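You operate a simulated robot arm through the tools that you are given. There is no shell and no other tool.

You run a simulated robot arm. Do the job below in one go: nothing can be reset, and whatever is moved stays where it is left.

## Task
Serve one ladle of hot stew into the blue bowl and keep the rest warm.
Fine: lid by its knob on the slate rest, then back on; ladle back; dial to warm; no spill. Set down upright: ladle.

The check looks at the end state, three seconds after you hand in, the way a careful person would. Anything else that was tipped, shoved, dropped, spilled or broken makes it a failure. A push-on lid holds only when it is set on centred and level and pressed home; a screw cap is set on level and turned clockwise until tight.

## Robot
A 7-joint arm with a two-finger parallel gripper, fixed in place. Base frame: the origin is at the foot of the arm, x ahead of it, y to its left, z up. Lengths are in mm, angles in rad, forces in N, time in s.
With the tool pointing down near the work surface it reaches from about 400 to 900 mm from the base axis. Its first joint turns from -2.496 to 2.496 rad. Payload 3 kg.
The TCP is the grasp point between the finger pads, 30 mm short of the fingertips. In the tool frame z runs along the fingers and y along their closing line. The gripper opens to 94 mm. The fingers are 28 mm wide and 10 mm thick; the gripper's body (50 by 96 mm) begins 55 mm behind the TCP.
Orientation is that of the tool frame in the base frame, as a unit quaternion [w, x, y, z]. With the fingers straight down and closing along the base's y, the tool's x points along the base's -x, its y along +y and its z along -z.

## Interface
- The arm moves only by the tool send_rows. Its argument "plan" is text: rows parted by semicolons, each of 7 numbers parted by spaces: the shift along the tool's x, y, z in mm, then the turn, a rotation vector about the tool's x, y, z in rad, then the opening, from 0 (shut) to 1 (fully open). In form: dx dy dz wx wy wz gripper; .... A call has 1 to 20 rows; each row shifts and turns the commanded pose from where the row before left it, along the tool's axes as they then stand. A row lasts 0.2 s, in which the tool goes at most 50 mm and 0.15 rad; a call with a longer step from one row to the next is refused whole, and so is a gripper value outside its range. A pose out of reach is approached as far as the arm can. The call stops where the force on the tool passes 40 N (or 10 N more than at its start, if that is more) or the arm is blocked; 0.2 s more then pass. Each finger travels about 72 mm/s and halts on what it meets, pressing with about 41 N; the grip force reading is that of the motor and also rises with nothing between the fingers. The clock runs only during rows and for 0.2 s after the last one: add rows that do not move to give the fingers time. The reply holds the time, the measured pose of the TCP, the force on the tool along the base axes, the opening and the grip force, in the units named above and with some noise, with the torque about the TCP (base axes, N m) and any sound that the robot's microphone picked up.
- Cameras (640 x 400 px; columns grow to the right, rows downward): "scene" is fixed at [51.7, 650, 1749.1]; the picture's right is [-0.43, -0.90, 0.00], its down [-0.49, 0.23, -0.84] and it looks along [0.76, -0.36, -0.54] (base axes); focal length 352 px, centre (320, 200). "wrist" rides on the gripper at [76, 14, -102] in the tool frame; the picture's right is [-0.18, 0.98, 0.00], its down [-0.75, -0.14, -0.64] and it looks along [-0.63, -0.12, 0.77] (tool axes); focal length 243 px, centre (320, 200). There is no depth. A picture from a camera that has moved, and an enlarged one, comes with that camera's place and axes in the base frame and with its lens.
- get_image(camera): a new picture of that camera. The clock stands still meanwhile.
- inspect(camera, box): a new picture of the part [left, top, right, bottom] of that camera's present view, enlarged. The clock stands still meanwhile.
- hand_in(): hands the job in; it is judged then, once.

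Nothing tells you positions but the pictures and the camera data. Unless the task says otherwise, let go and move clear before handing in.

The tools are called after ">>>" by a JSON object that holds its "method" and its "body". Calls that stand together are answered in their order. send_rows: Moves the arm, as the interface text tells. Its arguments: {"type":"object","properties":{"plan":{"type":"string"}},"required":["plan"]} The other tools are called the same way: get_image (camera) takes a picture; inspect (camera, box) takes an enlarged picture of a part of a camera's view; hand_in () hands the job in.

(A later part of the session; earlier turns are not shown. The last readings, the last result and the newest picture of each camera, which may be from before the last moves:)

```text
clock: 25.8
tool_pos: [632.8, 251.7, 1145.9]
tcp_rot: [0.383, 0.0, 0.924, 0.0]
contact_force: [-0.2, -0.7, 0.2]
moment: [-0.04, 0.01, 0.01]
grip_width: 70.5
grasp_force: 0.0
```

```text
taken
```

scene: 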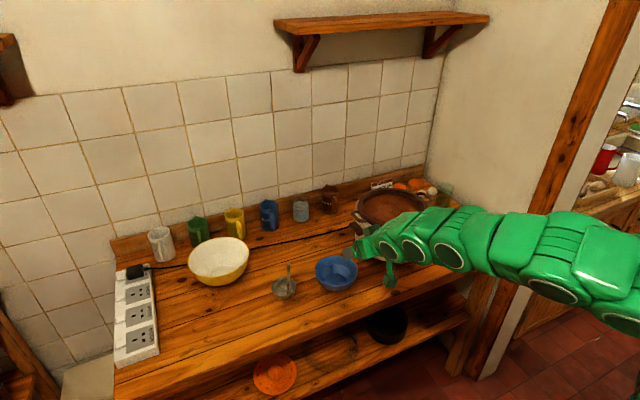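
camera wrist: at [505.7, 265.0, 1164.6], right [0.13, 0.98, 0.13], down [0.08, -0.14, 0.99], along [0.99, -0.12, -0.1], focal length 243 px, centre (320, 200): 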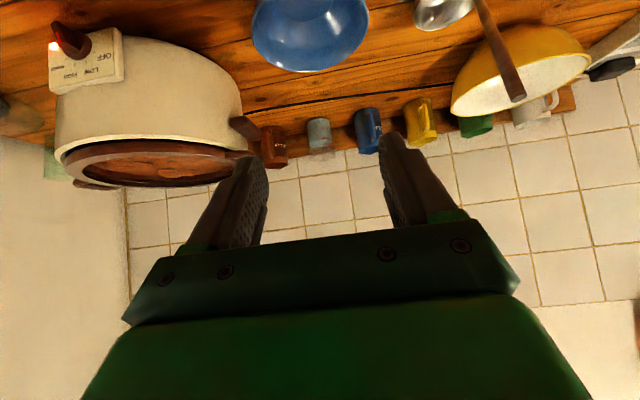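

I'm pitched at 45° in front of the bowl. I'll zoom in to refine the ladle handle, the bowl and the stew level.

>>> {"method": "inspect", "body": {"camera": "wrist", "box": [400, 0, 560, 110]}}

>>> {"method": "inspect", "body": {"camera": "wrist", "box": [40, 0, 260, 200]}}

>>> {"method": "inspect", "body": {"camera": "wrist", "box": [230, 0, 390, 90]}}

>>> {"method": "inspect", "body": {"camera": "scene", "box": [260, 240, 380, 310]}}

```text
3.64 times, centred on (480, 55) of wrist
camera zoom: at [505.7, 265.0, 1164.6], right [0.13, 0.98, 0.13], down [0.08, -0.14, 0.99], along [0.99, -0.12, -0.1], focal length 882 px, centre (-262, 727)
```

zoom: 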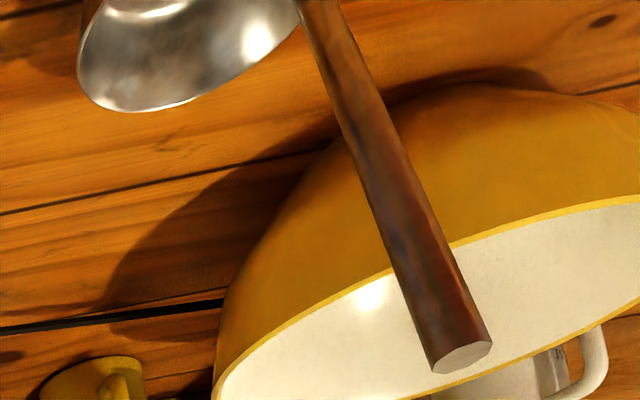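

```text
2.00 times, centred on (150, 100) of wrist
camera zoom: at [505.7, 265.0, 1164.6], right [0.13, 0.98, 0.13], down [0.08, -0.14, 0.99], along [0.99, -0.12, -0.1], focal length 485 px, centre (660, 400)
```

zoom: 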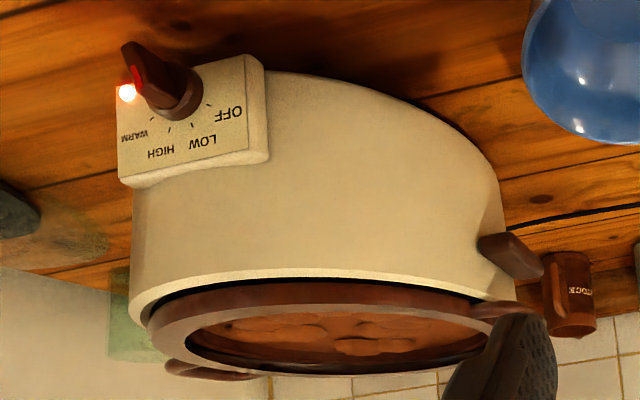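

```text
4.00 times, centred on (310, 45) of wrist
camera zoom: at [505.7, 265.0, 1164.6], right [0.13, 0.98, 0.13], down [0.08, -0.14, 0.99], along [0.99, -0.12, -0.1], focal length 970 px, centre (360, 820)
```

zoom: 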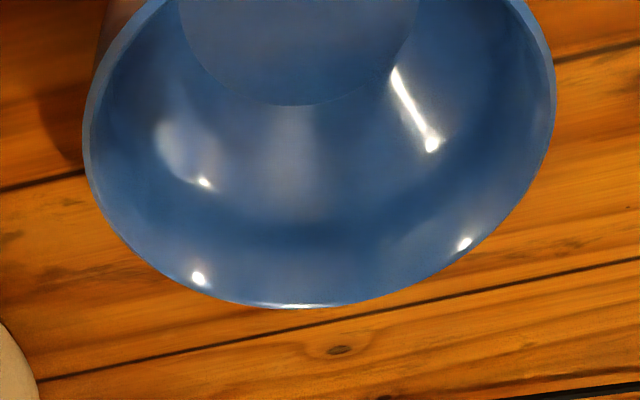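

```text
5.33 times, centred on (320, 275) of scene
camera zoom: at [51.7, 650.0, 1749.1], right [-0.43, -0.9, 0.0], down [-0.49, 0.23, -0.84], along [0.76, -0.36, -0.54], focal length 1878 px, centre (320, -200)
```

zoom: 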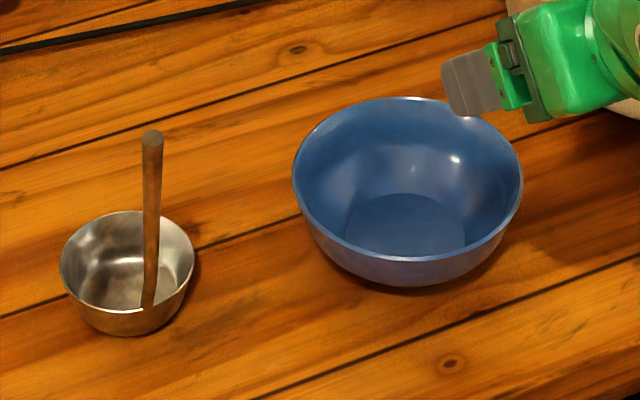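

The handle is about 13 mm thick, with its tip near (730, 424, 1077). I'll pitch the tool to 25° below horizontal so the palm clears the handle tip, and stand off about 100 mm in front of it.

>>> {"method": "send_rows", "body": {"plan": "0 43.6 0 0 -0.1163 0 0.75;0 43.6 0 0 -0.1163 0 0.75;0 43.6 0 0 -0.1163 0 0.75;0 43.5 0 0 0 0 0.75;32.6 0 27.1 0 0 0 0.75;32.6 0 27.1 0 0 0 0.75;0 0 0 0 0 0 0.75;0 0 0 0 0 0 0.75"}}

>>> {"method": "get_image", "body": {"camera": "wrist"}}

>>> {"method": "inspect", "body": {"camera": "scene", "box": [230, 200, 390, 320]}}

```text
clock: 27.6
tool_pos: [654.5, 426.2, 1064.2]
tcp_rot: [0.537, 0.0, 0.843, 0.0]
contact_force: [0.6, -0.2, 0.3]
moment: [-0.02, 0.01, 0.0]
grip_width: 70.4
grasp_force: 0.0
```

```text
taken
camera wrist: at [527.9, 439.1, 1038.5], right [0.08, 0.98, 0.17], down [-0.26, -0.14, 0.95], along [0.96, -0.12, 0.25], focal length 243 px, centre (320, 200)
```

wrist: 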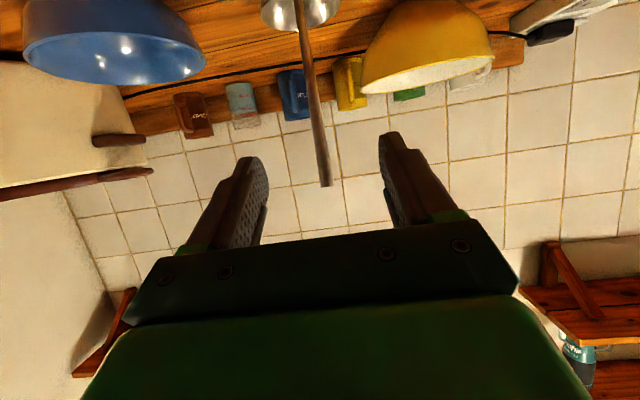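

```text
3.33 times, centred on (310, 260) of scene
camera zoom: at [51.7, 650.0, 1749.1], right [-0.43, -0.9, 0.0], down [-0.49, 0.23, -0.84], along [0.76, -0.36, -0.54], focal length 1174 px, centre (353, 0)
```

zoom: 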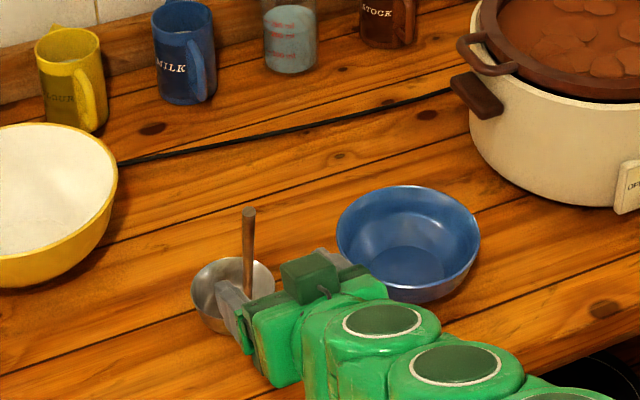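

The handle is between the fingers at y≈421. I'll shift over a little and advance 100 mm so it sits at the pads.

>>> {"method": "send_rows", "body": {"plan": "0 -4.7 0 0 0 0 0.75;0 0 25 0 0 0 0.75;0 0 25 0 0 0 0.75;0 0 25 0 0 0 0.75;0 0 25 0 0 0 0.75;0 0 0 0 0 0 0.75"}}

>>> {"method": "get_image", "body": {"camera": "wrist"}}

>>> {"method": "inspect", "body": {"camera": "scene", "box": [250, 240, 350, 310]}}

```text
clock: 29.0
tool_pos: [743.5, 422.3, 1020.9]
tcp_rot: [0.537, 0.0, 0.844, 0.0]
contact_force: [0.5, 0.1, -0.8]
moment: [0.0, 0.0, -0.01]
grip_width: 70.6
grasp_force: 0.0
```

```text
taken
camera wrist: at [618.4, 435.6, 995.5], right [0.08, 0.98, 0.17], down [-0.26, -0.14, 0.95], along [0.96, -0.12, 0.25], focal length 243 px, centre (320, 200)
```

wrist: 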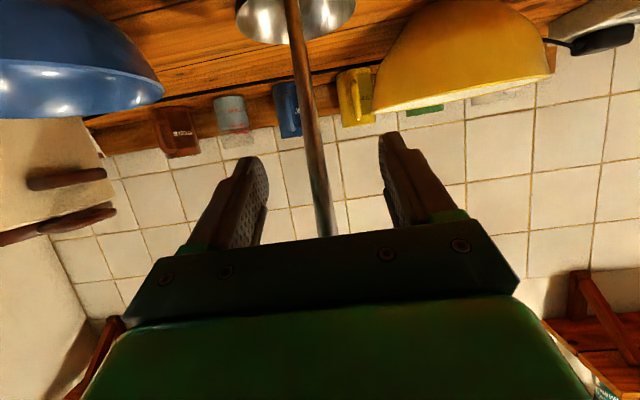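

```text
5.71 times, centred on (300, 275) of scene
camera zoom: at [51.7, 650.0, 1749.1], right [-0.43, -0.9, 0.0], down [-0.49, 0.23, -0.84], along [0.76, -0.36, -0.54], focal length 2012 px, centre (434, -229)
```

zoom: 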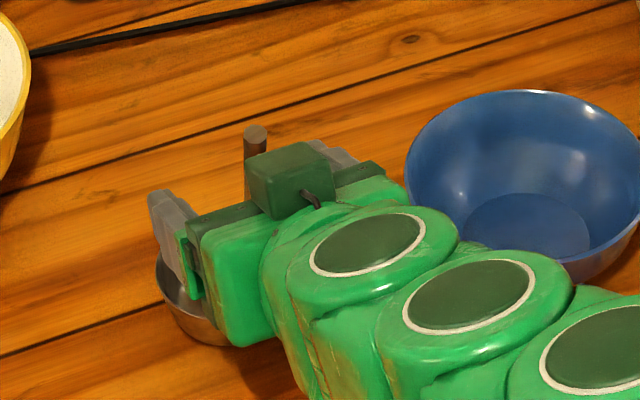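

The handle runs right through the grasp point. Closing now.

>>> {"method": "send_rows", "body": {"plan": "0 0 0 0 0 0 0.4;0 0 0 0 0 0 0;0 0 0 0 0 0 0;0 0 0 0 0 0 0;0 0 0 0 0 0 0"}}

>>> {"method": "get_image", "body": {"camera": "wrist"}}

```text
clock: 30.2
tool_pos: [743.4, 422.7, 1021.8]
tcp_rot: [0.537, -0.001, 0.843, 0.001]
contact_force: [-1.0, -0.6, 0.5]
moment: [-0.09, -0.02, -0.03]
grip_width: 13.4
grasp_force: 41.3
```

```text
taken
camera wrist: at [618.2, 435.5, 995.7], right [0.08, 0.98, 0.17], down [-0.26, -0.14, 0.95], along [0.96, -0.12, 0.25], focal length 243 px, centre (320, 200)
```

wrist: 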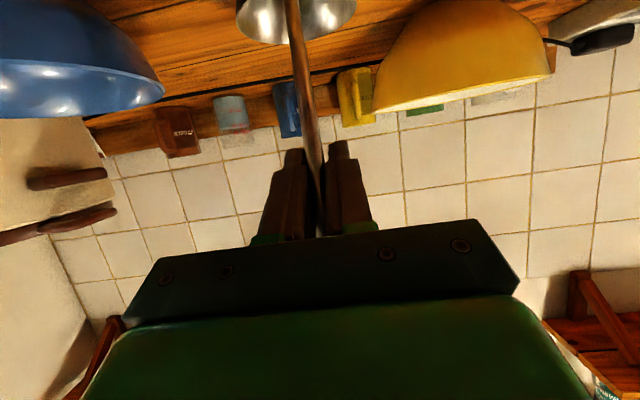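

Gripped at 13.4 mm. I'll lift gently and check the ladle stays put in the grip.

>>> {"method": "send_rows", "body": {"plan": "-4.5 0 -2.1 0 0 0 0;-9.06 0 -4.24 0 0 0 0;-18.1 0 -8.5 0 0 0 0;-18.1 0 -8.5 0 0 0 0;-18.1 0 -8.5 0 0 0 0;-18.1 0 -8.5 0 0 0 0;0 0 0 0 0 0 0;0 0 0 0 0 0 0"}}

>>> {"method": "get_image", "body": {"camera": "wrist"}}

>>> {"method": "inspect", "body": {"camera": "scene", "box": [230, 200, 390, 320]}}

```text
clock: 32.0
tool_pos: [743.8, 421.9, 1116.5]
tcp_rot: [0.536, 0.0, 0.844, -0.001]
contact_force: [0.0, 0.4, -1.1]
moment: [0.0, 0.05, -0.02]
grip_width: 13.0
grasp_force: 40.7
```

```text
taken
camera wrist: at [617.9, 436.2, 1090.7], right [0.08, 0.98, 0.17], down [-0.26, -0.14, 0.95], along [0.96, -0.12, 0.25], focal length 243 px, centre (320, 200)
```

wrist: 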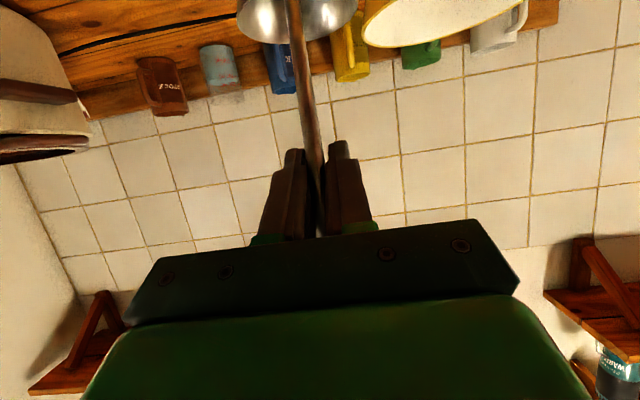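

```text
3.33 times, centred on (310, 260) of scene
camera zoom: at [51.7, 650.0, 1749.1], right [-0.43, -0.9, 0.0], down [-0.49, 0.23, -0.84], along [0.76, -0.36, -0.54], focal length 1174 px, centre (353, 0)
```

zoom: 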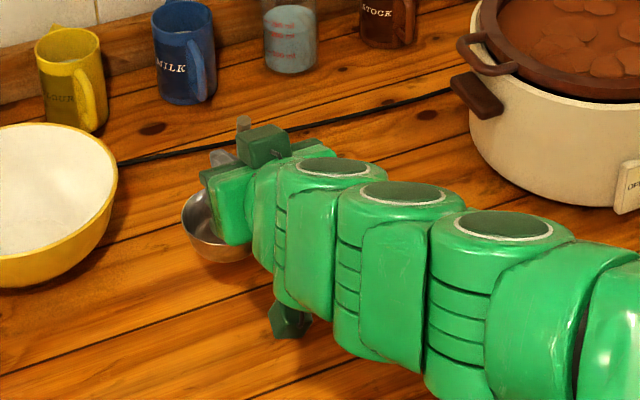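

The ladle hangs steady. Before scooping I'll do a dry run of the pour: move the empty ladle high over the blue bowl and roll it about the cup's rim centre, to check the arm can do it.

>>> {"method": "send_rows", "body": {"plan": "-8.85 -42.5 -13.5 0 0 0 0;-8.85 -42.5 -13.5 0 0 0 0;-8.85 -42.5 -13.5 0 0 0 0;-8.85 -42.5 -13.5 0 0 0 0;0 0 0 0 0 0 0;0.86 -16.6 0.4 -0.0635 0 0.1359 0;0.86 -16.6 0.4 -0.0635 0 0.1359 0;0.86 -16.6 0.4 -0.0635 0 0.1359 0;0.86 -16.6 0.4 -0.0635 0 0.1359 0;0.86 -16.6 0.4 -0.0635 0 0.1359 0;0.86 -16.6 0.4 -0.0635 0 0.1359 0;0 0 0 0 0 0 0"}}

>>> {"method": "get_image", "body": {"camera": "wrist"}}

>>> {"method": "get_image", "body": {"camera": "scene"}}

```text
clock: 34.6
tool_pos: [708.3, 163.7, 1131.0]
tcp_rot: [0.483, 0.235, 0.759, 0.367]
contact_force: [0.0, 0.1, -0.7]
moment: [-0.07, 0.02, 0.0]
grip_width: 12.9
grasp_force: 41.4
```

```text
taken
camera wrist: at [582.6, 192.1, 1126.1], right [0.08, 0.48, 0.87], down [-0.26, -0.84, 0.48], along [0.96, -0.27, 0.06], focal length 243 px, centre (320, 200)
```

wrist: 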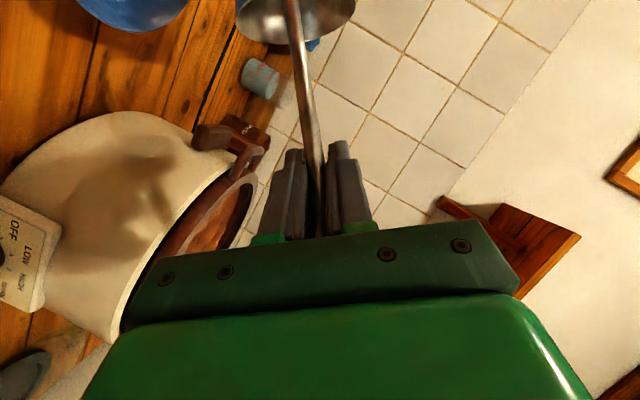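

```text
taken
```

scene: 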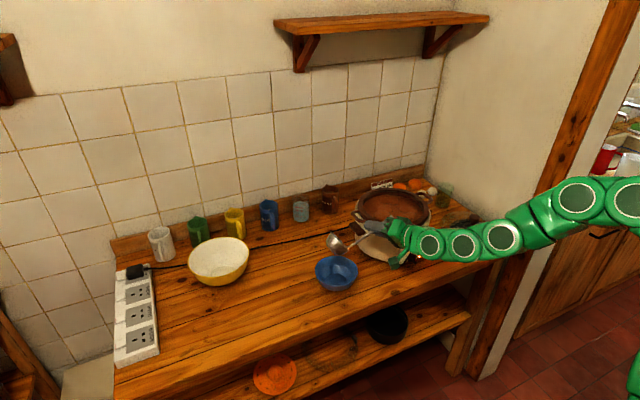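

The roll works to 0.9 rad with no slip. I'll continue the dry run to about 1.95 rad.

>>> {"method": "send_rows", "body": {"plan": "0.86 -16.6 0.4 -0.0635 0 0.1359 0;0.86 -16.6 0.4 -0.0635 0 0.1359 0;0.86 -16.6 0.4 -0.0635 0 0.1359 0;0.86 -16.6 0.4 -0.0635 0 0.1359 0;0.86 -16.6 0.4 -0.0635 0 0.1359 0;0.86 -16.6 0.4 -0.0635 0 0.1359 0;0.86 -16.6 0.4 -0.0635 0 0.1359 0;0 0 0 0 0 0 0"}}

>>> {"method": "get_image", "body": {"camera": "wrist"}}

>>> {"method": "inspect", "body": {"camera": "scene", "box": [270, 180, 470, 310]}}

```text
clock: 36.4
tool_pos: [707.7, 144.0, 1020.4]
tcp_rot: [0.301, 0.442, 0.473, 0.7]
contact_force: [-1.0, -1.2, -0.6]
moment: [-0.05, 0.03, 0.0]
grip_width: 13.1
grasp_force: 40.6
```

```text
taken
camera wrist: at [582.6, 161.0, 1041.8], right [0.08, -0.52, 0.85], down [-0.26, -0.83, -0.49], along [0.96, -0.18, -0.2], focal length 243 px, centre (320, 200)
```

wrist: 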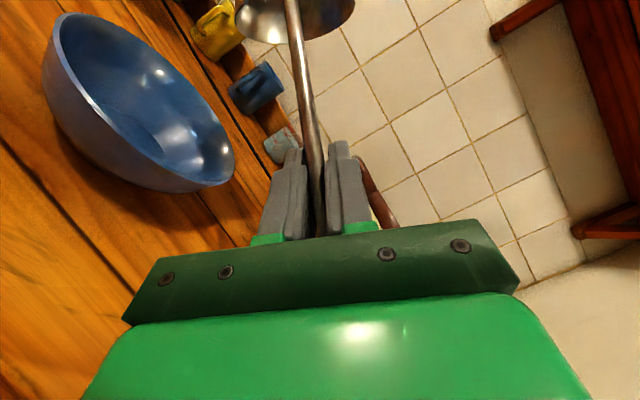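

```text
3.08 times, centred on (370, 245) of scene
camera zoom: at [51.7, 650.0, 1749.1], right [-0.43, -0.9, 0.0], down [-0.49, 0.23, -0.84], along [0.76, -0.36, -0.54], focal length 1083 px, centre (166, 62)
```

zoom: 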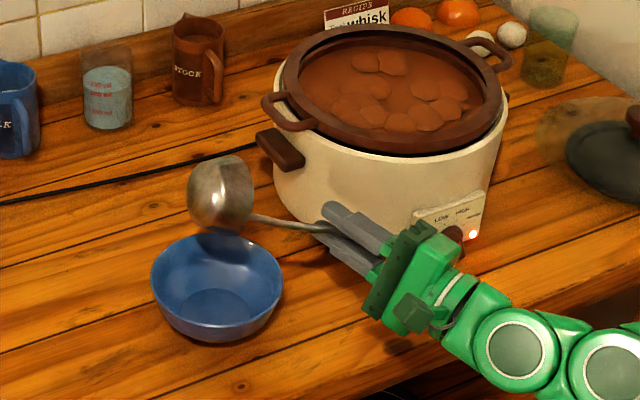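

The dry run worked: the ladle turned past upside down over the bowl without slipping. I'll roll it back upright, raise it, and carry it over the pot.

>>> {"method": "send_rows", "body": {"plan": "1.4 16.6 0.66 0.0635 0 -0.1359 0;1.4 16.6 0.66 0.0635 0 -0.1359 0;1.4 16.6 0.66 0.0635 0 -0.1359 0;1.4 16.6 0.66 0.0635 0 -0.1359 0;1.4 16.6 0.66 0.0635 0 -0.1359 0;1.4 16.6 0.66 0.0635 0 -0.1359 0;1.4 16.6 0.66 0.0635 0 -0.1359 0;1.4 16.6 0.66 0.0635 0 -0.1359 0;1.4 16.6 0.66 0.0635 0 -0.1359 0;1.4 16.6 0.66 0.0635 0 -0.1359 0;1.4 16.6 0.66 0.0635 0 -0.1359 0;1.4 16.6 0.66 0.0635 0 -0.1359 0;1.4 16.6 0.66 0.0635 0 -0.1359 0;0 0 0 0 0 0 0;-27.2 0 -12.7 0 0 0 0;-27.2 0 -12.7 0 0 0 0;0 0 0 0 0 0 0"}}

>>> {"method": "get_image", "body": {"camera": "scene"}}

>>> {"method": "get_image", "body": {"camera": "wrist"}}

```text
clock: 40.0
tool_pos: [707.8, 251.9, 1230.0]
tcp_rot: [0.537, 0.0, 0.844, 0.0]
contact_force: [0.9, 0.3, -0.9]
moment: [-0.02, 0.05, -0.02]
grip_width: 13.0
grasp_force: 40.8
```

```text
taken
```

scene: 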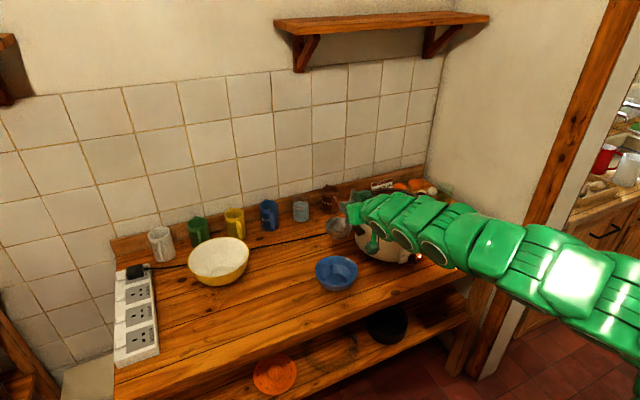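

```text
taken
camera wrist: at [583.2, 265.7, 1204.7], right [0.08, 0.98, 0.17], down [-0.26, -0.14, 0.95], along [0.96, -0.12, 0.25], focal length 243 px, centre (320, 200)
```

wrist: 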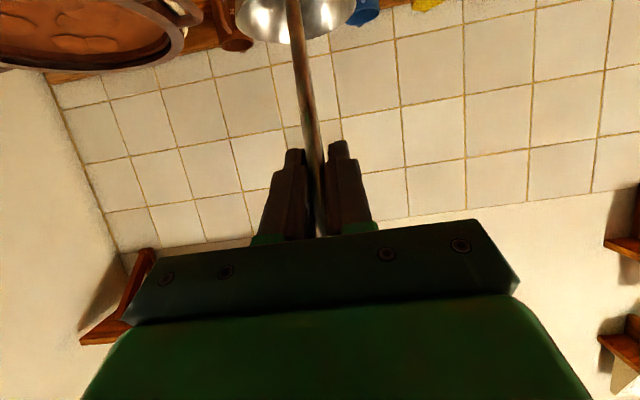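

The pose is back exactly and the ladle is level. Now I'll move it over the centre of the pot, staying high.

>>> {"method": "send_rows", "body": {"plan": "-5.5 -35.2 11.8 0 0 0 0;-5.5 -35.2 11.8 0 0 0 0;-5.5 -35.2 11.8 0 0 0 0;-5.5 -35.2 11.8 0 0 0 0;-5.5 -35.2 11.8 0 0 0 0;-5.5 -35.2 11.8 0 0 0 0;-5.5 -35.2 11.8 0 0 0 0;-5.5 -35.2 11.8 0 0 0 0;0 0 0 0 0 0 0;0 0 0 0 0 0 0"}}

>>> {"method": "get_image", "body": {"camera": "wrist"}}

>>> {"method": "inspect", "body": {"camera": "scene", "box": [330, 120, 490, 270]}}

```text
clock: 42.2
tool_pos: [813.8, -30.4, 1228.9]
tcp_rot: [0.537, 0.0, 0.844, 0.0]
contact_force: [0.5, -0.5, -0.7]
moment: [-0.01, 0.04, -0.01]
grip_width: 13.0
grasp_force: 40.8
```

```text
taken
camera wrist: at [688.7, -16.3, 1203.9], right [0.08, 0.98, 0.17], down [-0.26, -0.14, 0.95], along [0.96, -0.12, 0.25], focal length 243 px, centre (320, 200)
```

wrist: 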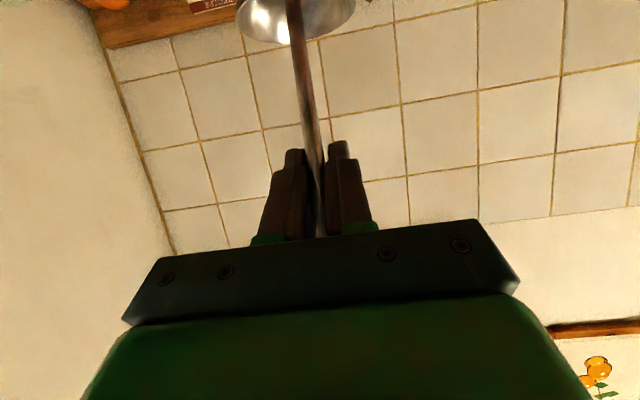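

```text
2.67 times, centred on (410, 195) of scene
camera zoom: at [51.7, 650.0, 1749.1], right [-0.43, -0.9, 0.0], down [-0.49, 0.23, -0.84], along [0.76, -0.36, -0.54], focal length 939 px, centre (80, 213)
```

zoom: 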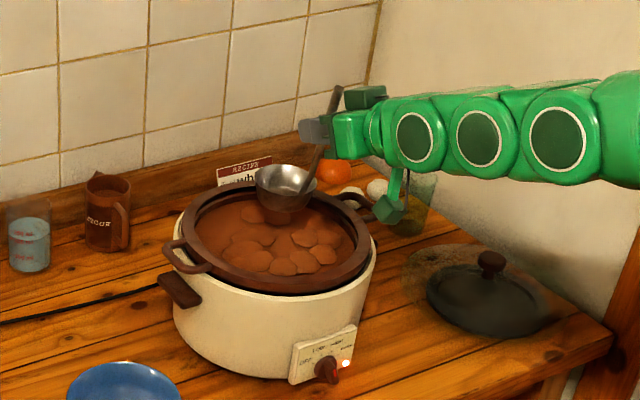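

The cup is centred over the pot. I'll lower it slowly into the stew until the rim goes under.

>>> {"method": "send_rows", "body": {"plan": "18.1 0 8.5 0 0 0 0;18.1 0 8.5 0 0 0 0;9.06 0 4.24 0 0 0 0;9.06 0 4.24 0 0 0 0;9.06 0 4.24 0 0 0 0;0 0 0 0 0 0 0"}}

>>> {"method": "inspect", "body": {"camera": "scene", "box": [350, 160, 450, 250]}}

```text
clock: 43.6
tool_pos: [812.2, -28.4, 1161.7]
tcp_rot: [0.537, 0.0, 0.843, 0.0]
contact_force: [0.1, 0.6, -1.0]
moment: [-0.01, 0.01, 0.03]
grip_width: 13.2
grasp_force: 40.4
```

```text
4.44 times, centred on (400, 205) of scene
camera zoom: at [51.7, 650.0, 1749.1], right [-0.43, -0.9, 0.0], down [-0.49, 0.23, -0.84], along [0.76, -0.36, -0.54], focal length 1565 px, centre (-36, 178)
```

zoom: 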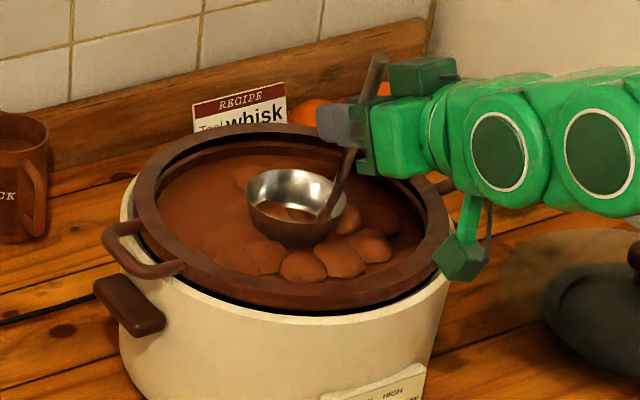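

The cup bottom is entering the stew. I'll keep lowering.

>>> {"method": "send_rows", "body": {"plan": "9.06 0 4.24 0 0 0 0;9.06 0 4.24 0 0 0 0;9.06 0 4.24 0 0 0 0;0 0 0 0 0 0 0"}}

>>> {"method": "inspect", "body": {"camera": "scene", "box": [350, 160, 450, 250]}}

```text
clock: 44.6
tool_pos: [812.0, -30.1, 1130.9]
tcp_rot: [0.537, 0.0, 0.844, 0.0]
contact_force: [0.8, -0.2, -0.6]
moment: [-0.01, 0.03, -0.01]
grip_width: 12.8
grasp_force: 41.2
```

```text
4.44 times, centred on (400, 205) of scene
camera zoom: at [51.7, 650.0, 1749.1], right [-0.43, -0.9, 0.0], down [-0.49, 0.23, -0.84], along [0.76, -0.36, -0.54], focal length 1565 px, centre (-36, 178)
```

zoom: 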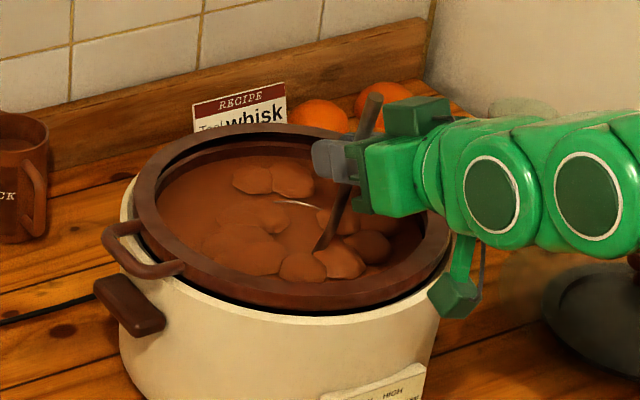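

The rim is almost under the surface, which is at about z=1020. I'll go 15 mm deeper, wait for the cup to fill, then lift very slowly and let it drain over the pot.

>>> {"method": "send_rows", "body": {"plan": "6.8 0 3.2 0 0 0 0;6.8 0 3.2 0 0 0 0;0 0 0 0 0 0 0;0 0 0 0 0 0 0;0 0 0 0 0 0 0;0 0 0 0 0 0 0;-4.5 0 -2.1 0 0 0 0;-4.5 0 -2.1 0 0 0 0;-4.5 0 -2.1 0 0 0 0;-4.5 0 -2.1 0 0 0 0;-4.5 0 -2.1 0 0 0 0;-4.5 0 -2.1 0 0 0 0;-4.5 0 -2.1 0 0 0 0;-4.5 0 -2.1 0 0 0 0;-4.5 0 -2.1 0 0 0 0;-4.5 0 -2.1 0 0 0 0;0 0 0 0 0 0 0"}}

>>> {"method": "inspect", "body": {"camera": "scene", "box": [350, 160, 450, 250]}}

```text
clock: 48.2
tool_pos: [812.0, -27.3, 1165.6]
tcp_rot: [0.538, 0.0, 0.843, 0.0]
contact_force: [-0.8, 0.4, -1.2]
moment: [-0.01, 0.04, -0.01]
grip_width: 12.9
grasp_force: 40.9
```

```text
4.44 times, centred on (400, 205) of scene
camera zoom: at [51.7, 650.0, 1749.1], right [-0.43, -0.9, 0.0], down [-0.49, 0.23, -0.84], along [0.76, -0.36, -0.54], focal length 1565 px, centre (-36, 178)
```

zoom: 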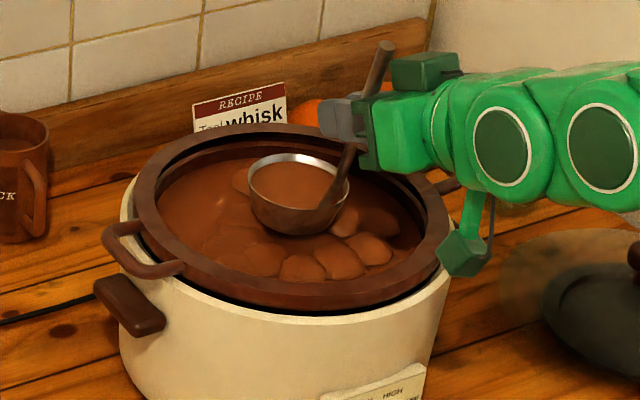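

The ladle is full. I'll raise it slowly clear of the rim and let it drip off over the pot.

>>> {"method": "send_rows", "body": {"plan": "-3.6 0 -1.7 0 0 0 0;-7.25 0 -3.39 0 0 0 0;-7.25 0 -3.39 0 0 0 0;-7.25 0 -3.39 0 0 0 0;-7.25 0 -3.39 0 0 0 0;-7.25 0 -3.39 0 0 0 0;-7.25 0 -3.39 0 0 0 0;-7.25 0 -3.39 0 0 0 0;-3.6 0 -1.7 0 0 0 0;0 0 0 0 0 0 0;0 0 0 0 0 0 0;0 0 0 0 0 0 0;0 0 0 0 0 0 0;0 0 0 0 0 0 0;0 0 0 0 0 0 0"}}

>>> {"method": "inspect", "body": {"camera": "scene", "box": [350, 140, 450, 230]}}

>>> {"method": "inspect", "body": {"camera": "wrist", "box": [200, 0, 400, 120]}}

```text
clock: 51.4
tool_pos: [812.0, -29.1, 1228.6]
tcp_rot: [0.536, 0.0, 0.844, 0.0]
contact_force: [0.7, -0.1, -2.0]
moment: [0.03, 0.08, 0.0]
grip_width: 13.0
grasp_force: 40.8
```

```text
4.44 times, centred on (400, 185) of scene
camera zoom: at [51.7, 650.0, 1749.1], right [-0.43, -0.9, 0.0], down [-0.49, 0.23, -0.84], along [0.76, -0.36, -0.54], focal length 1565 px, centre (-36, 267)
```

zoom: 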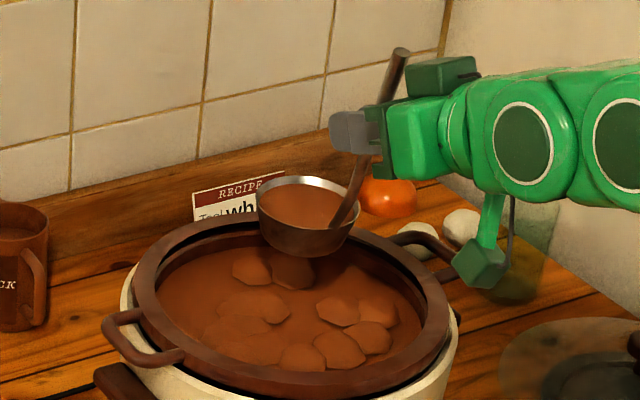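

```text
3.20 times, centred on (300, 60) of wrist
camera zoom: at [687.0, -15.8, 1202.8], right [0.08, 0.98, 0.17], down [-0.26, -0.14, 0.95], along [0.96, -0.12, 0.25], focal length 776 px, centre (384, 648)
```

zoom: 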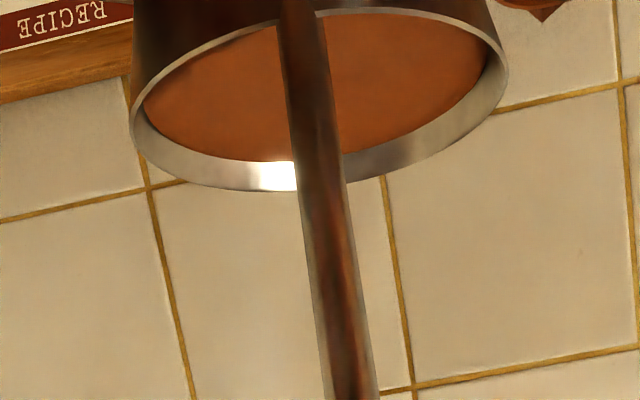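

The cup is full and level with a few millimetres of freeboard. I'll carry it slowly towards the bowl with smooth ramps.

>>> {"method": "send_rows", "body": {"plan": "0.44 2.82 -0.93 0 0 0 0;0.87 5.64 -1.86 0 0 0 0;1.31 8.46 -2.79 0 0 0 0;1.74 11.28 -3.72 0 0 0 0;1.74 11.28 -3.72 0 0 0 0;1.74 11.28 -3.72 0 0 0 0;1.74 11.28 -3.72 0 0 0 0;1.74 11.28 -3.72 0 0 0 0;1.74 11.28 -3.72 0 0 0 0;1.74 11.28 -3.72 0 0 0 0;1.74 11.28 -3.72 0 0 0 0;1.74 11.28 -3.72 0 0 0 0;1.74 11.28 -3.72 0 0 0 0;1.74 11.28 -3.72 0 0 0 0;1.74 11.28 -3.72 0 0 0 0;1.31 8.46 -2.79 0 0 0 0;0.87 5.64 -1.86 0 0 0 0;0.44 2.82 -0.93 0 0 0 0;0 0 0 0 0 0 0"}}

>>> {"method": "send_rows", "body": {"plan": "0.44 2.82 -0.93 0 0 0 0;0.87 5.64 -1.86 0 0 0 0;1.31 8.46 -2.79 0 0 0 0;1.74 11.28 -3.72 0 0 0 0;1.74 11.28 -3.72 0 0 0 0;1.74 11.28 -3.72 0 0 0 0;1.74 11.28 -3.72 0 0 0 0;1.74 11.28 -3.72 0 0 0 0;1.74 11.28 -3.72 0 0 0 0;1.74 11.28 -3.72 0 0 0 0;1.31 8.46 -2.79 0 0 0 0;0.87 5.64 -1.86 0 0 0 0;0.44 2.82 -0.93 0 0 0 0;0 0 0 0 0 0 0"}}

>>> {"method": "inspect", "body": {"camera": "scene", "box": [270, 170, 470, 310]}}

>>> {"method": "get_image", "body": {"camera": "wrist"}}

```text
clock: 55.4
tool_pos: [750.6, 141.7, 1228.7]
tcp_rot: [0.538, 0.0, 0.843, 0.0]
contact_force: [-0.2, -0.7, -2.5]
moment: [0.03, 0.05, 0.03]
grip_width: 13.1
grasp_force: 41.3
```

```text
clock: 58.4
tool_pos: [711.0, 253.6, 1230.6]
tcp_rot: [0.537, 0.001, 0.844, 0.0]
contact_force: [1.1, -0.8, -2.4]
moment: [-0.01, 0.1, 0.0]
grip_width: 12.9
grasp_force: 40.6
```

```text
2.86 times, centred on (370, 240) of scene
camera zoom: at [51.7, 650.0, 1749.1], right [-0.43, -0.9, 0.0], down [-0.49, 0.23, -0.84], along [0.76, -0.36, -0.54], focal length 1006 px, centre (177, 86)
```

zoom: 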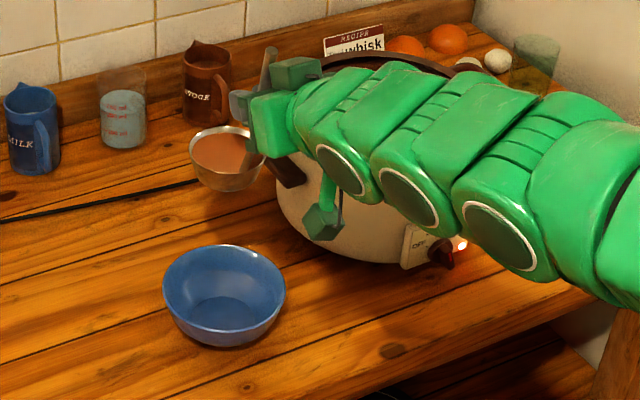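

```text
taken
camera wrist: at [585.5, 267.2, 1204.3], right [0.08, 0.98, 0.17], down [-0.26, -0.14, 0.95], along [0.96, -0.12, 0.25], focal length 243 px, centre (320, 200)
```

wrist: 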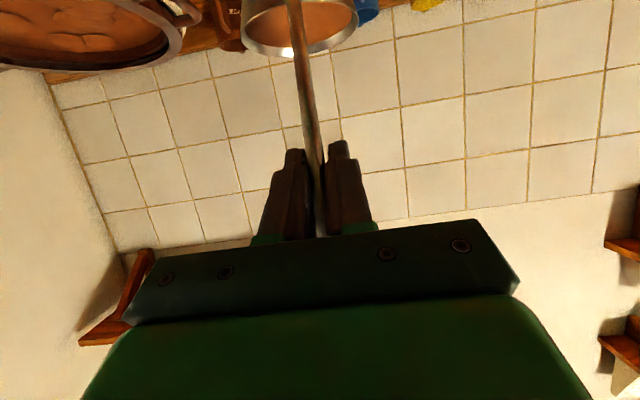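

It's still full and level. I'll zoom in to measure exactly where the cup sits relative to the bowl before lowering.

>>> {"method": "inspect", "body": {"camera": "scene", "box": [310, 190, 390, 300]}}

>>> {"method": "inspect", "body": {"camera": "wrist", "box": [200, 0, 400, 120]}}

```text
3.64 times, centred on (350, 245) of scene
camera zoom: at [51.7, 650.0, 1749.1], right [-0.43, -0.9, 0.0], down [-0.49, 0.23, -0.84], along [0.76, -0.36, -0.54], focal length 1280 px, centre (211, 36)
```

zoom: 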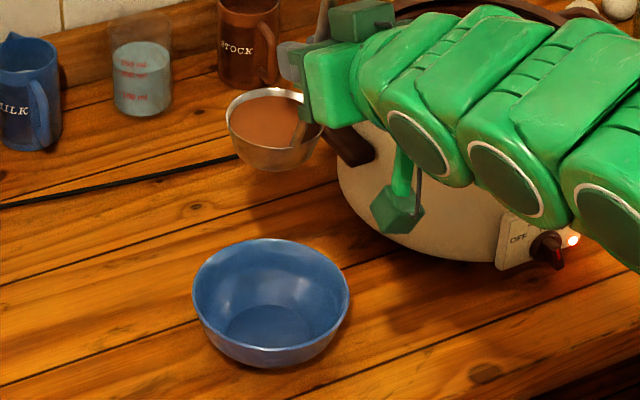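

```text
3.20 times, centred on (300, 60) of wrist
camera zoom: at [585.5, 267.2, 1204.3], right [0.08, 0.98, 0.17], down [-0.26, -0.14, 0.95], along [0.96, -0.12, 0.25], focal length 776 px, centre (384, 648)
```

zoom: 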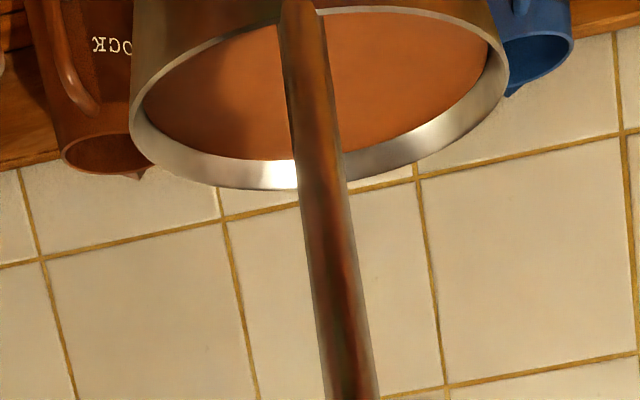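

The ladle shifted up about 10 mm in the grip while dipping, so the cup's rim centre is now about (57, -2, -99) from the TCP. That puts the cup right over the bowl centre, (770, 248). I'll lower it smoothly to just above the bowl rim.

>>> {"method": "send_rows", "body": {"plan": "2.72 0 1.27 0 0 0 0;5.43 0 2.54 0 0 0 0;8.15 0 3.81 0 0 0 0;10.87 0 5.08 0 0 0 0;10.87 0 5.08 0 0 0 0;10.87 0 5.08 0 0 0 0;10.87 0 5.08 0 0 0 0;10.87 0 5.08 0 0 0 0;10.87 0 5.08 0 0 0 0;10.87 0 5.08 0 0 0 0;10.87 0 5.08 0 0 0 0;8.15 0 3.81 0 0 0 0;5.43 0 2.54 0 0 0 0;2.72 0 1.27 0 0 0 0;0 0 0 0 0 0 0"}}

>>> {"method": "inspect", "body": {"camera": "scene", "box": [290, 210, 390, 310]}}

>>> {"method": "inspect", "body": {"camera": "wrist", "box": [200, 0, 400, 120]}}

```text
clock: 61.6
tool_pos: [709.4, 253.0, 1096.8]
tcp_rot: [0.537, 0.001, 0.844, -0.001]
contact_force: [0.3, 0.8, -1.8]
moment: [0.0, 0.07, 0.0]
grip_width: 13.1
grasp_force: 41.2
```

```text
4.00 times, centred on (340, 260) of scene
camera zoom: at [51.7, 650.0, 1749.1], right [-0.43, -0.9, 0.0], down [-0.49, 0.23, -0.84], along [0.76, -0.36, -0.54], focal length 1408 px, centre (240, -40)
```

zoom: 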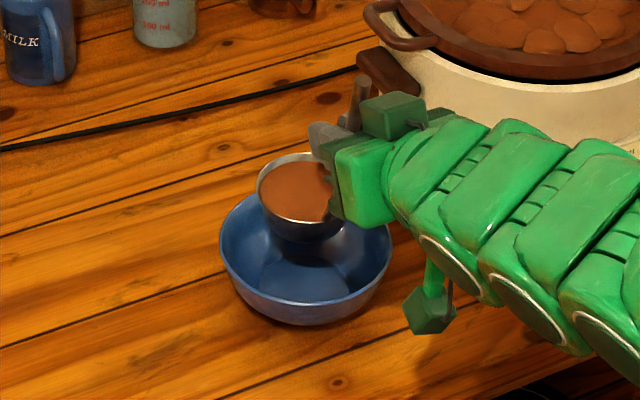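

```text
3.20 times, centred on (300, 60) of wrist
camera zoom: at [585.2, 266.8, 1071.2], right [0.08, 0.98, 0.17], down [-0.26, -0.14, 0.95], along [0.96, -0.12, 0.25], focal length 776 px, centre (384, 648)
```

zoom: 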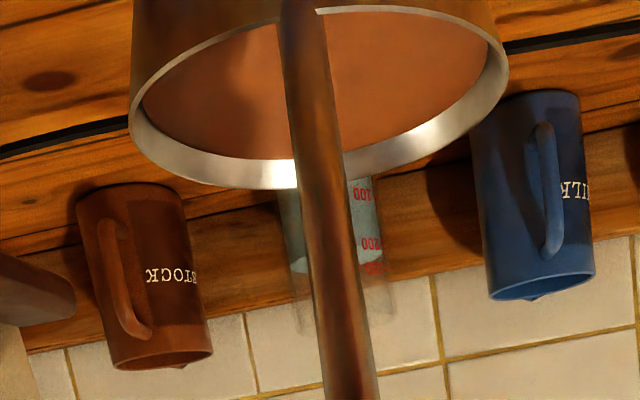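

The cup is over the bowl with the rim at z≈998, clear of the bowl's edge. I'll start the slow pour by tipping towards the bowl centre.

>>> {"method": "send_rows", "body": {"plan": "0.05 -5.94 0.03 -0.0254 0 0.0543 0;0.05 -5.94 0.03 -0.0254 0 0.0543 0;0.05 -5.94 0.03 -0.0254 0 0.0543 0;0.05 -5.94 0.03 -0.0254 0 0.0543 0;0.05 -5.94 0.03 -0.0254 0 0.0543 0;0.05 -5.94 0.03 -0.0254 0 0.0543 0;0.05 -5.94 0.03 -0.0254 0 0.0543 0;0.05 -5.94 0.03 -0.0254 0 0.0543 0"}}

>>> {"method": "inspect", "body": {"camera": "scene", "box": [290, 210, 390, 310]}}

>>> {"method": "get_image", "body": {"camera": "wrist"}}

```text
clock: 63.4
tool_pos: [709.2, 208.0, 1086.2]
tcp_rot: [0.521, 0.127, 0.819, 0.202]
contact_force: [-0.3, 0.2, -1.3]
moment: [-0.02, 0.07, -0.01]
grip_width: 13.0
grasp_force: 41.0
```

```text
4.00 times, centred on (340, 260) of scene
camera zoom: at [51.7, 650.0, 1749.1], right [-0.43, -0.9, 0.0], down [-0.49, 0.23, -0.84], along [0.76, -0.36, -0.54], focal length 1408 px, centre (240, -40)
```

zoom: 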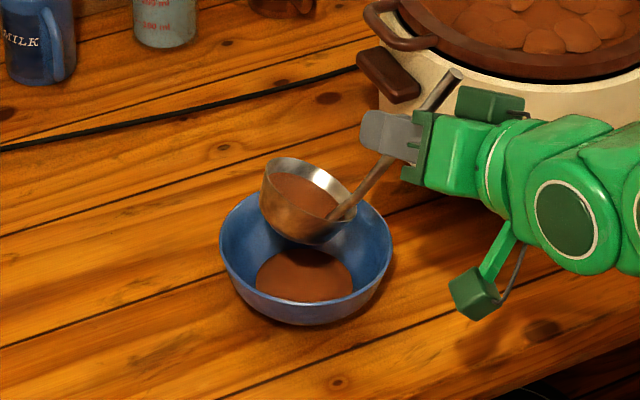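

```text
taken
camera wrist: at [584.3, 230.9, 1069.7], right [0.08, 0.79, 0.6], down [-0.26, -0.57, 0.78], along [0.96, -0.22, 0.16], focal length 243 px, centre (320, 200)
```

wrist: 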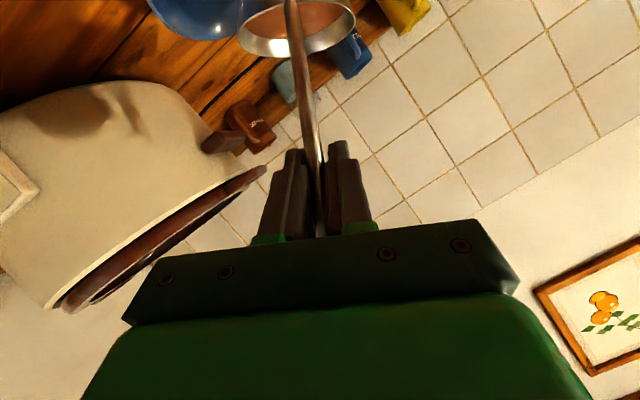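

Stew is running cleanly into the middle of the bowl. I'll keep tipping slowly.

>>> {"method": "send_rows", "body": {"plan": "0.05 -5.94 0.03 -0.0254 0 0.0543 0;0.05 -5.94 0.03 -0.0254 0 0.0543 0;0.05 -5.94 0.03 -0.0254 0 0.0543 0;0.05 -5.94 0.03 -0.0254 0 0.0543 0;0.05 -5.94 0.03 -0.0254 0 0.0543 0;0.05 -5.94 0.03 -0.0254 0 0.0543 0;0.05 -5.94 0.03 -0.0254 0 0.0543 0;0.05 -5.94 0.03 -0.0254 0 0.0543 0;0.05 -5.94 0.03 -0.0254 0 0.0543 0;0.05 -5.94 0.03 -0.0254 0 0.0543 0;0.05 -5.94 0.03 -0.0254 0 0.0543 0;0.05 -5.94 0.03 -0.0254 0 0.0543 0"}}

>>> {"method": "inspect", "body": {"camera": "scene", "box": [290, 210, 390, 310]}}

```text
clock: 66.0
tool_pos: [708.7, 160.5, 1035.9]
tcp_rot: [0.443, 0.303, 0.696, 0.477]
contact_force: [0.4, 0.1, 0.1]
moment: [-0.07, 0.04, 0.0]
grip_width: 12.9
grasp_force: 41.3
```

```text
4.00 times, centred on (340, 260) of scene
camera zoom: at [51.7, 650.0, 1749.1], right [-0.43, -0.9, 0.0], down [-0.49, 0.23, -0.84], along [0.76, -0.36, -0.54], focal length 1408 px, centre (240, -40)
```

zoom: 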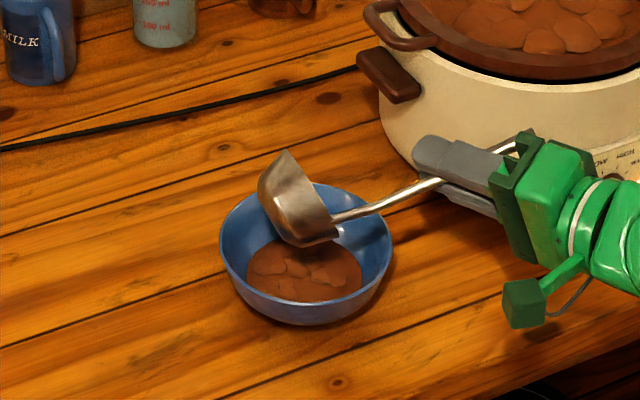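

The bowl is filling with stew and chunks. I'll tip further to empty the ladle, then hold to let it drain.

>>> {"method": "send_rows", "body": {"plan": "0.12 -7.42 0.05 -0.0318 0 0.0679 0;0.12 -7.42 0.05 -0.0318 0 0.0679 0;0.12 -7.42 0.05 -0.0318 0 0.0679 0;0.12 -7.42 0.05 -0.0318 0 0.0679 0;0.12 -7.42 0.05 -0.0318 0 0.0679 0;0.12 -7.42 0.05 -0.0318 0 0.0679 0;0.12 -7.42 0.05 -0.0318 0 0.0679 0;0.12 -7.42 0.05 -0.0318 0 0.0679 0;0.12 -7.42 0.05 -0.0318 0 0.0679 0;0 0 0 0 0 0 0;0 0 0 0 0 0 0;0 0 0 0 0 0 0;0 0 0 0 0 0 0;0 0 0 0 0 0 0;0 0 0 0 0 0 0;0 0 0 0 0 0 0;0 0 0 0 0 0 0"}}

>>> {"method": "inspect", "body": {"camera": "scene", "box": [290, 210, 390, 310]}}

>>> {"method": "get_image", "body": {"camera": "wrist"}}

```text
clock: 69.6
tool_pos: [710.0, 158.3, 970.3]
tcp_rot: [0.318, 0.431, 0.5, 0.68]
contact_force: [-0.6, -0.4, -1.5]
moment: [-0.08, 0.05, 0.0]
grip_width: 12.9
grasp_force: 40.9
```

```text
4.00 times, centred on (340, 260) of scene
camera zoom: at [51.7, 650.0, 1749.1], right [-0.43, -0.9, 0.0], down [-0.49, 0.23, -0.84], along [0.76, -0.36, -0.54], focal length 1408 px, centre (240, -40)
```

zoom: 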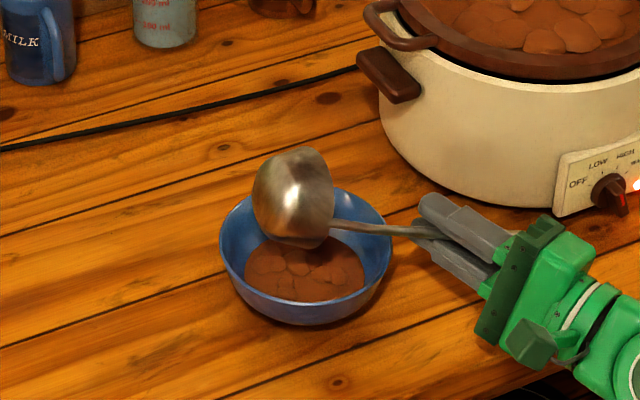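

```text
taken
camera wrist: at [585.0, 177.1, 991.2], right [0.08, -0.45, 0.89], down [-0.26, -0.87, -0.42], along [0.96, -0.2, -0.19], focal length 243 px, centre (320, 200)
```

wrist: 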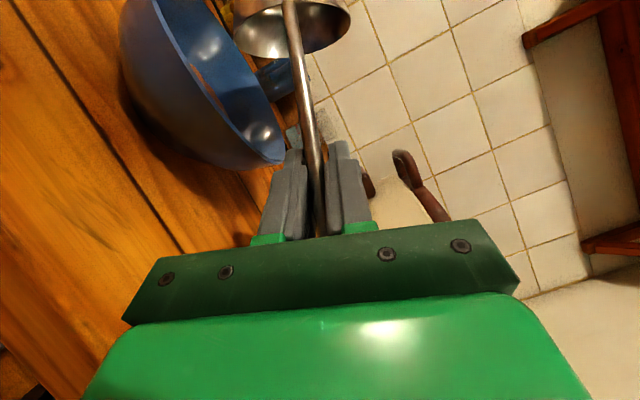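

The ladle looks emptied. I'll check inside the cup for anything left before rolling back.

>>> {"method": "inspect", "body": {"camera": "wrist", "box": [200, 0, 400, 120]}}

```text
3.20 times, centred on (300, 60) of wrist
camera zoom: at [585.0, 177.1, 991.2], right [0.08, -0.45, 0.89], down [-0.26, -0.87, -0.42], along [0.96, -0.2, -0.19], focal length 776 px, centre (384, 648)
```

zoom: 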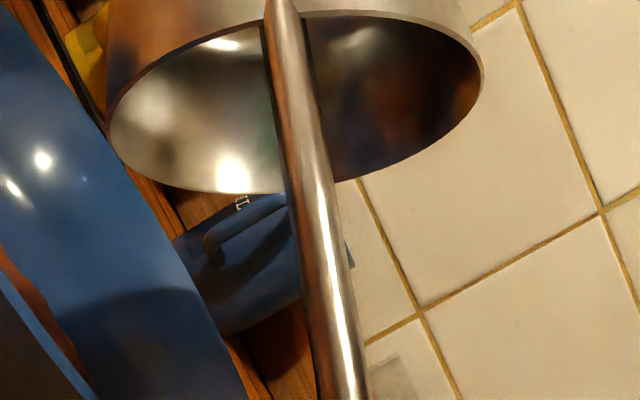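

The cup is empty. I'll roll it back upright over the bowl.

>>> {"method": "send_rows", "body": {"plan": "0.39 7.42 0.18 0.0318 0 -0.0679 0;1.27 14.8 0.59 0.0635 0 -0.1359 0;1.27 14.8 0.59 0.0635 0 -0.1359 0;1.27 14.8 0.59 0.0635 0 -0.1359 0;1.27 14.8 0.59 0.0635 0 -0.1359 0;1.27 14.8 0.59 0.0635 0 -0.1359 0;1.27 14.8 0.59 0.0635 0 -0.1359 0;1.27 14.8 0.59 0.0635 0 -0.1359 0;1.27 14.8 0.59 0.0635 0 -0.1359 0;1.27 14.8 0.59 0.0635 0 -0.1359 0;1.27 14.8 0.59 0.0635 0 -0.1359 0;1.27 14.8 0.59 0.0635 0 -0.1359 0;1.27 14.8 0.59 0.0635 0 -0.1359 0;0 0 0 0 0 0 0;0 0 0 0 0 0 0;0 0 0 0 0 0 0;0 0 0 0 0 0 0"}}

>>> {"method": "inspect", "body": {"camera": "scene", "box": [290, 210, 390, 310]}}

>>> {"method": "inspect", "body": {"camera": "wrist", "box": [200, 0, 400, 120]}}

>>> {"method": "get_image", "body": {"camera": "wrist"}}

```text
clock: 73.2
tool_pos: [711.7, 254.3, 1098.2]
tcp_rot: [0.538, -0.001, 0.843, 0.0]
contact_force: [-0.1, 0.1, -0.8]
moment: [-0.01, 0.02, 0.02]
grip_width: 12.8
grasp_force: 40.9
```

```text
4.00 times, centred on (340, 260) of scene
camera zoom: at [51.7, 650.0, 1749.1], right [-0.43, -0.9, 0.0], down [-0.49, 0.23, -0.84], along [0.76, -0.36, -0.54], focal length 1408 px, centre (240, -40)
```

zoom: 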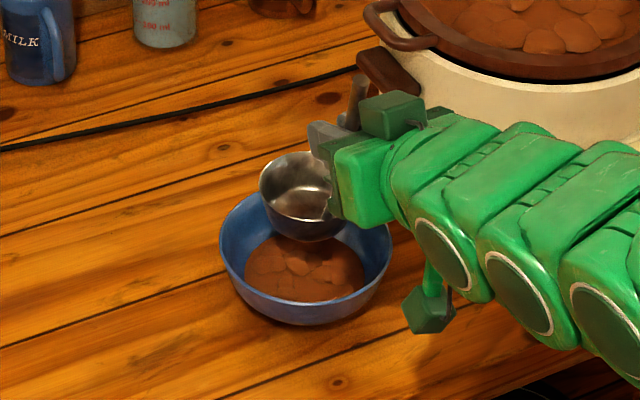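

```text
3.20 times, centred on (300, 60) of wrist
camera zoom: at [585.3, 267.3, 1071.9], right [0.08, 0.98, 0.16], down [-0.26, -0.14, 0.95], along [0.96, -0.12, 0.25], focal length 776 px, centre (384, 648)
```

zoom: 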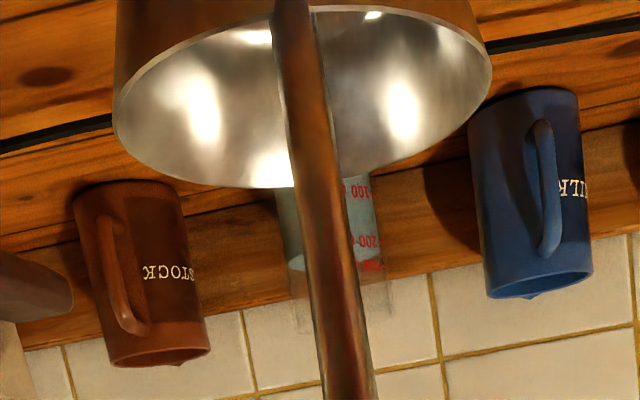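

```text
taken
camera wrist: at [585.3, 267.3, 1071.9], right [0.08, 0.98, 0.16], down [-0.26, -0.14, 0.95], along [0.96, -0.12, 0.25], focal length 243 px, centre (320, 200)
```

wrist: 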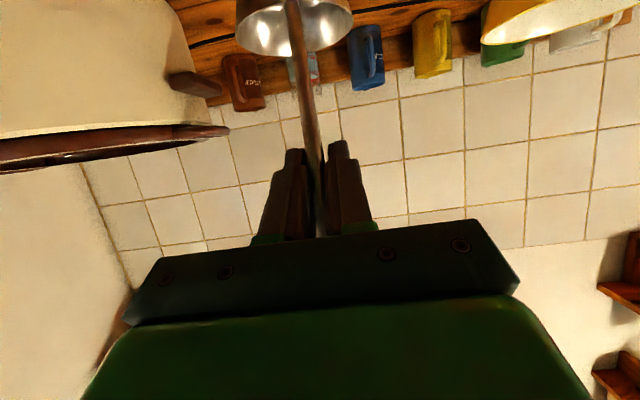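

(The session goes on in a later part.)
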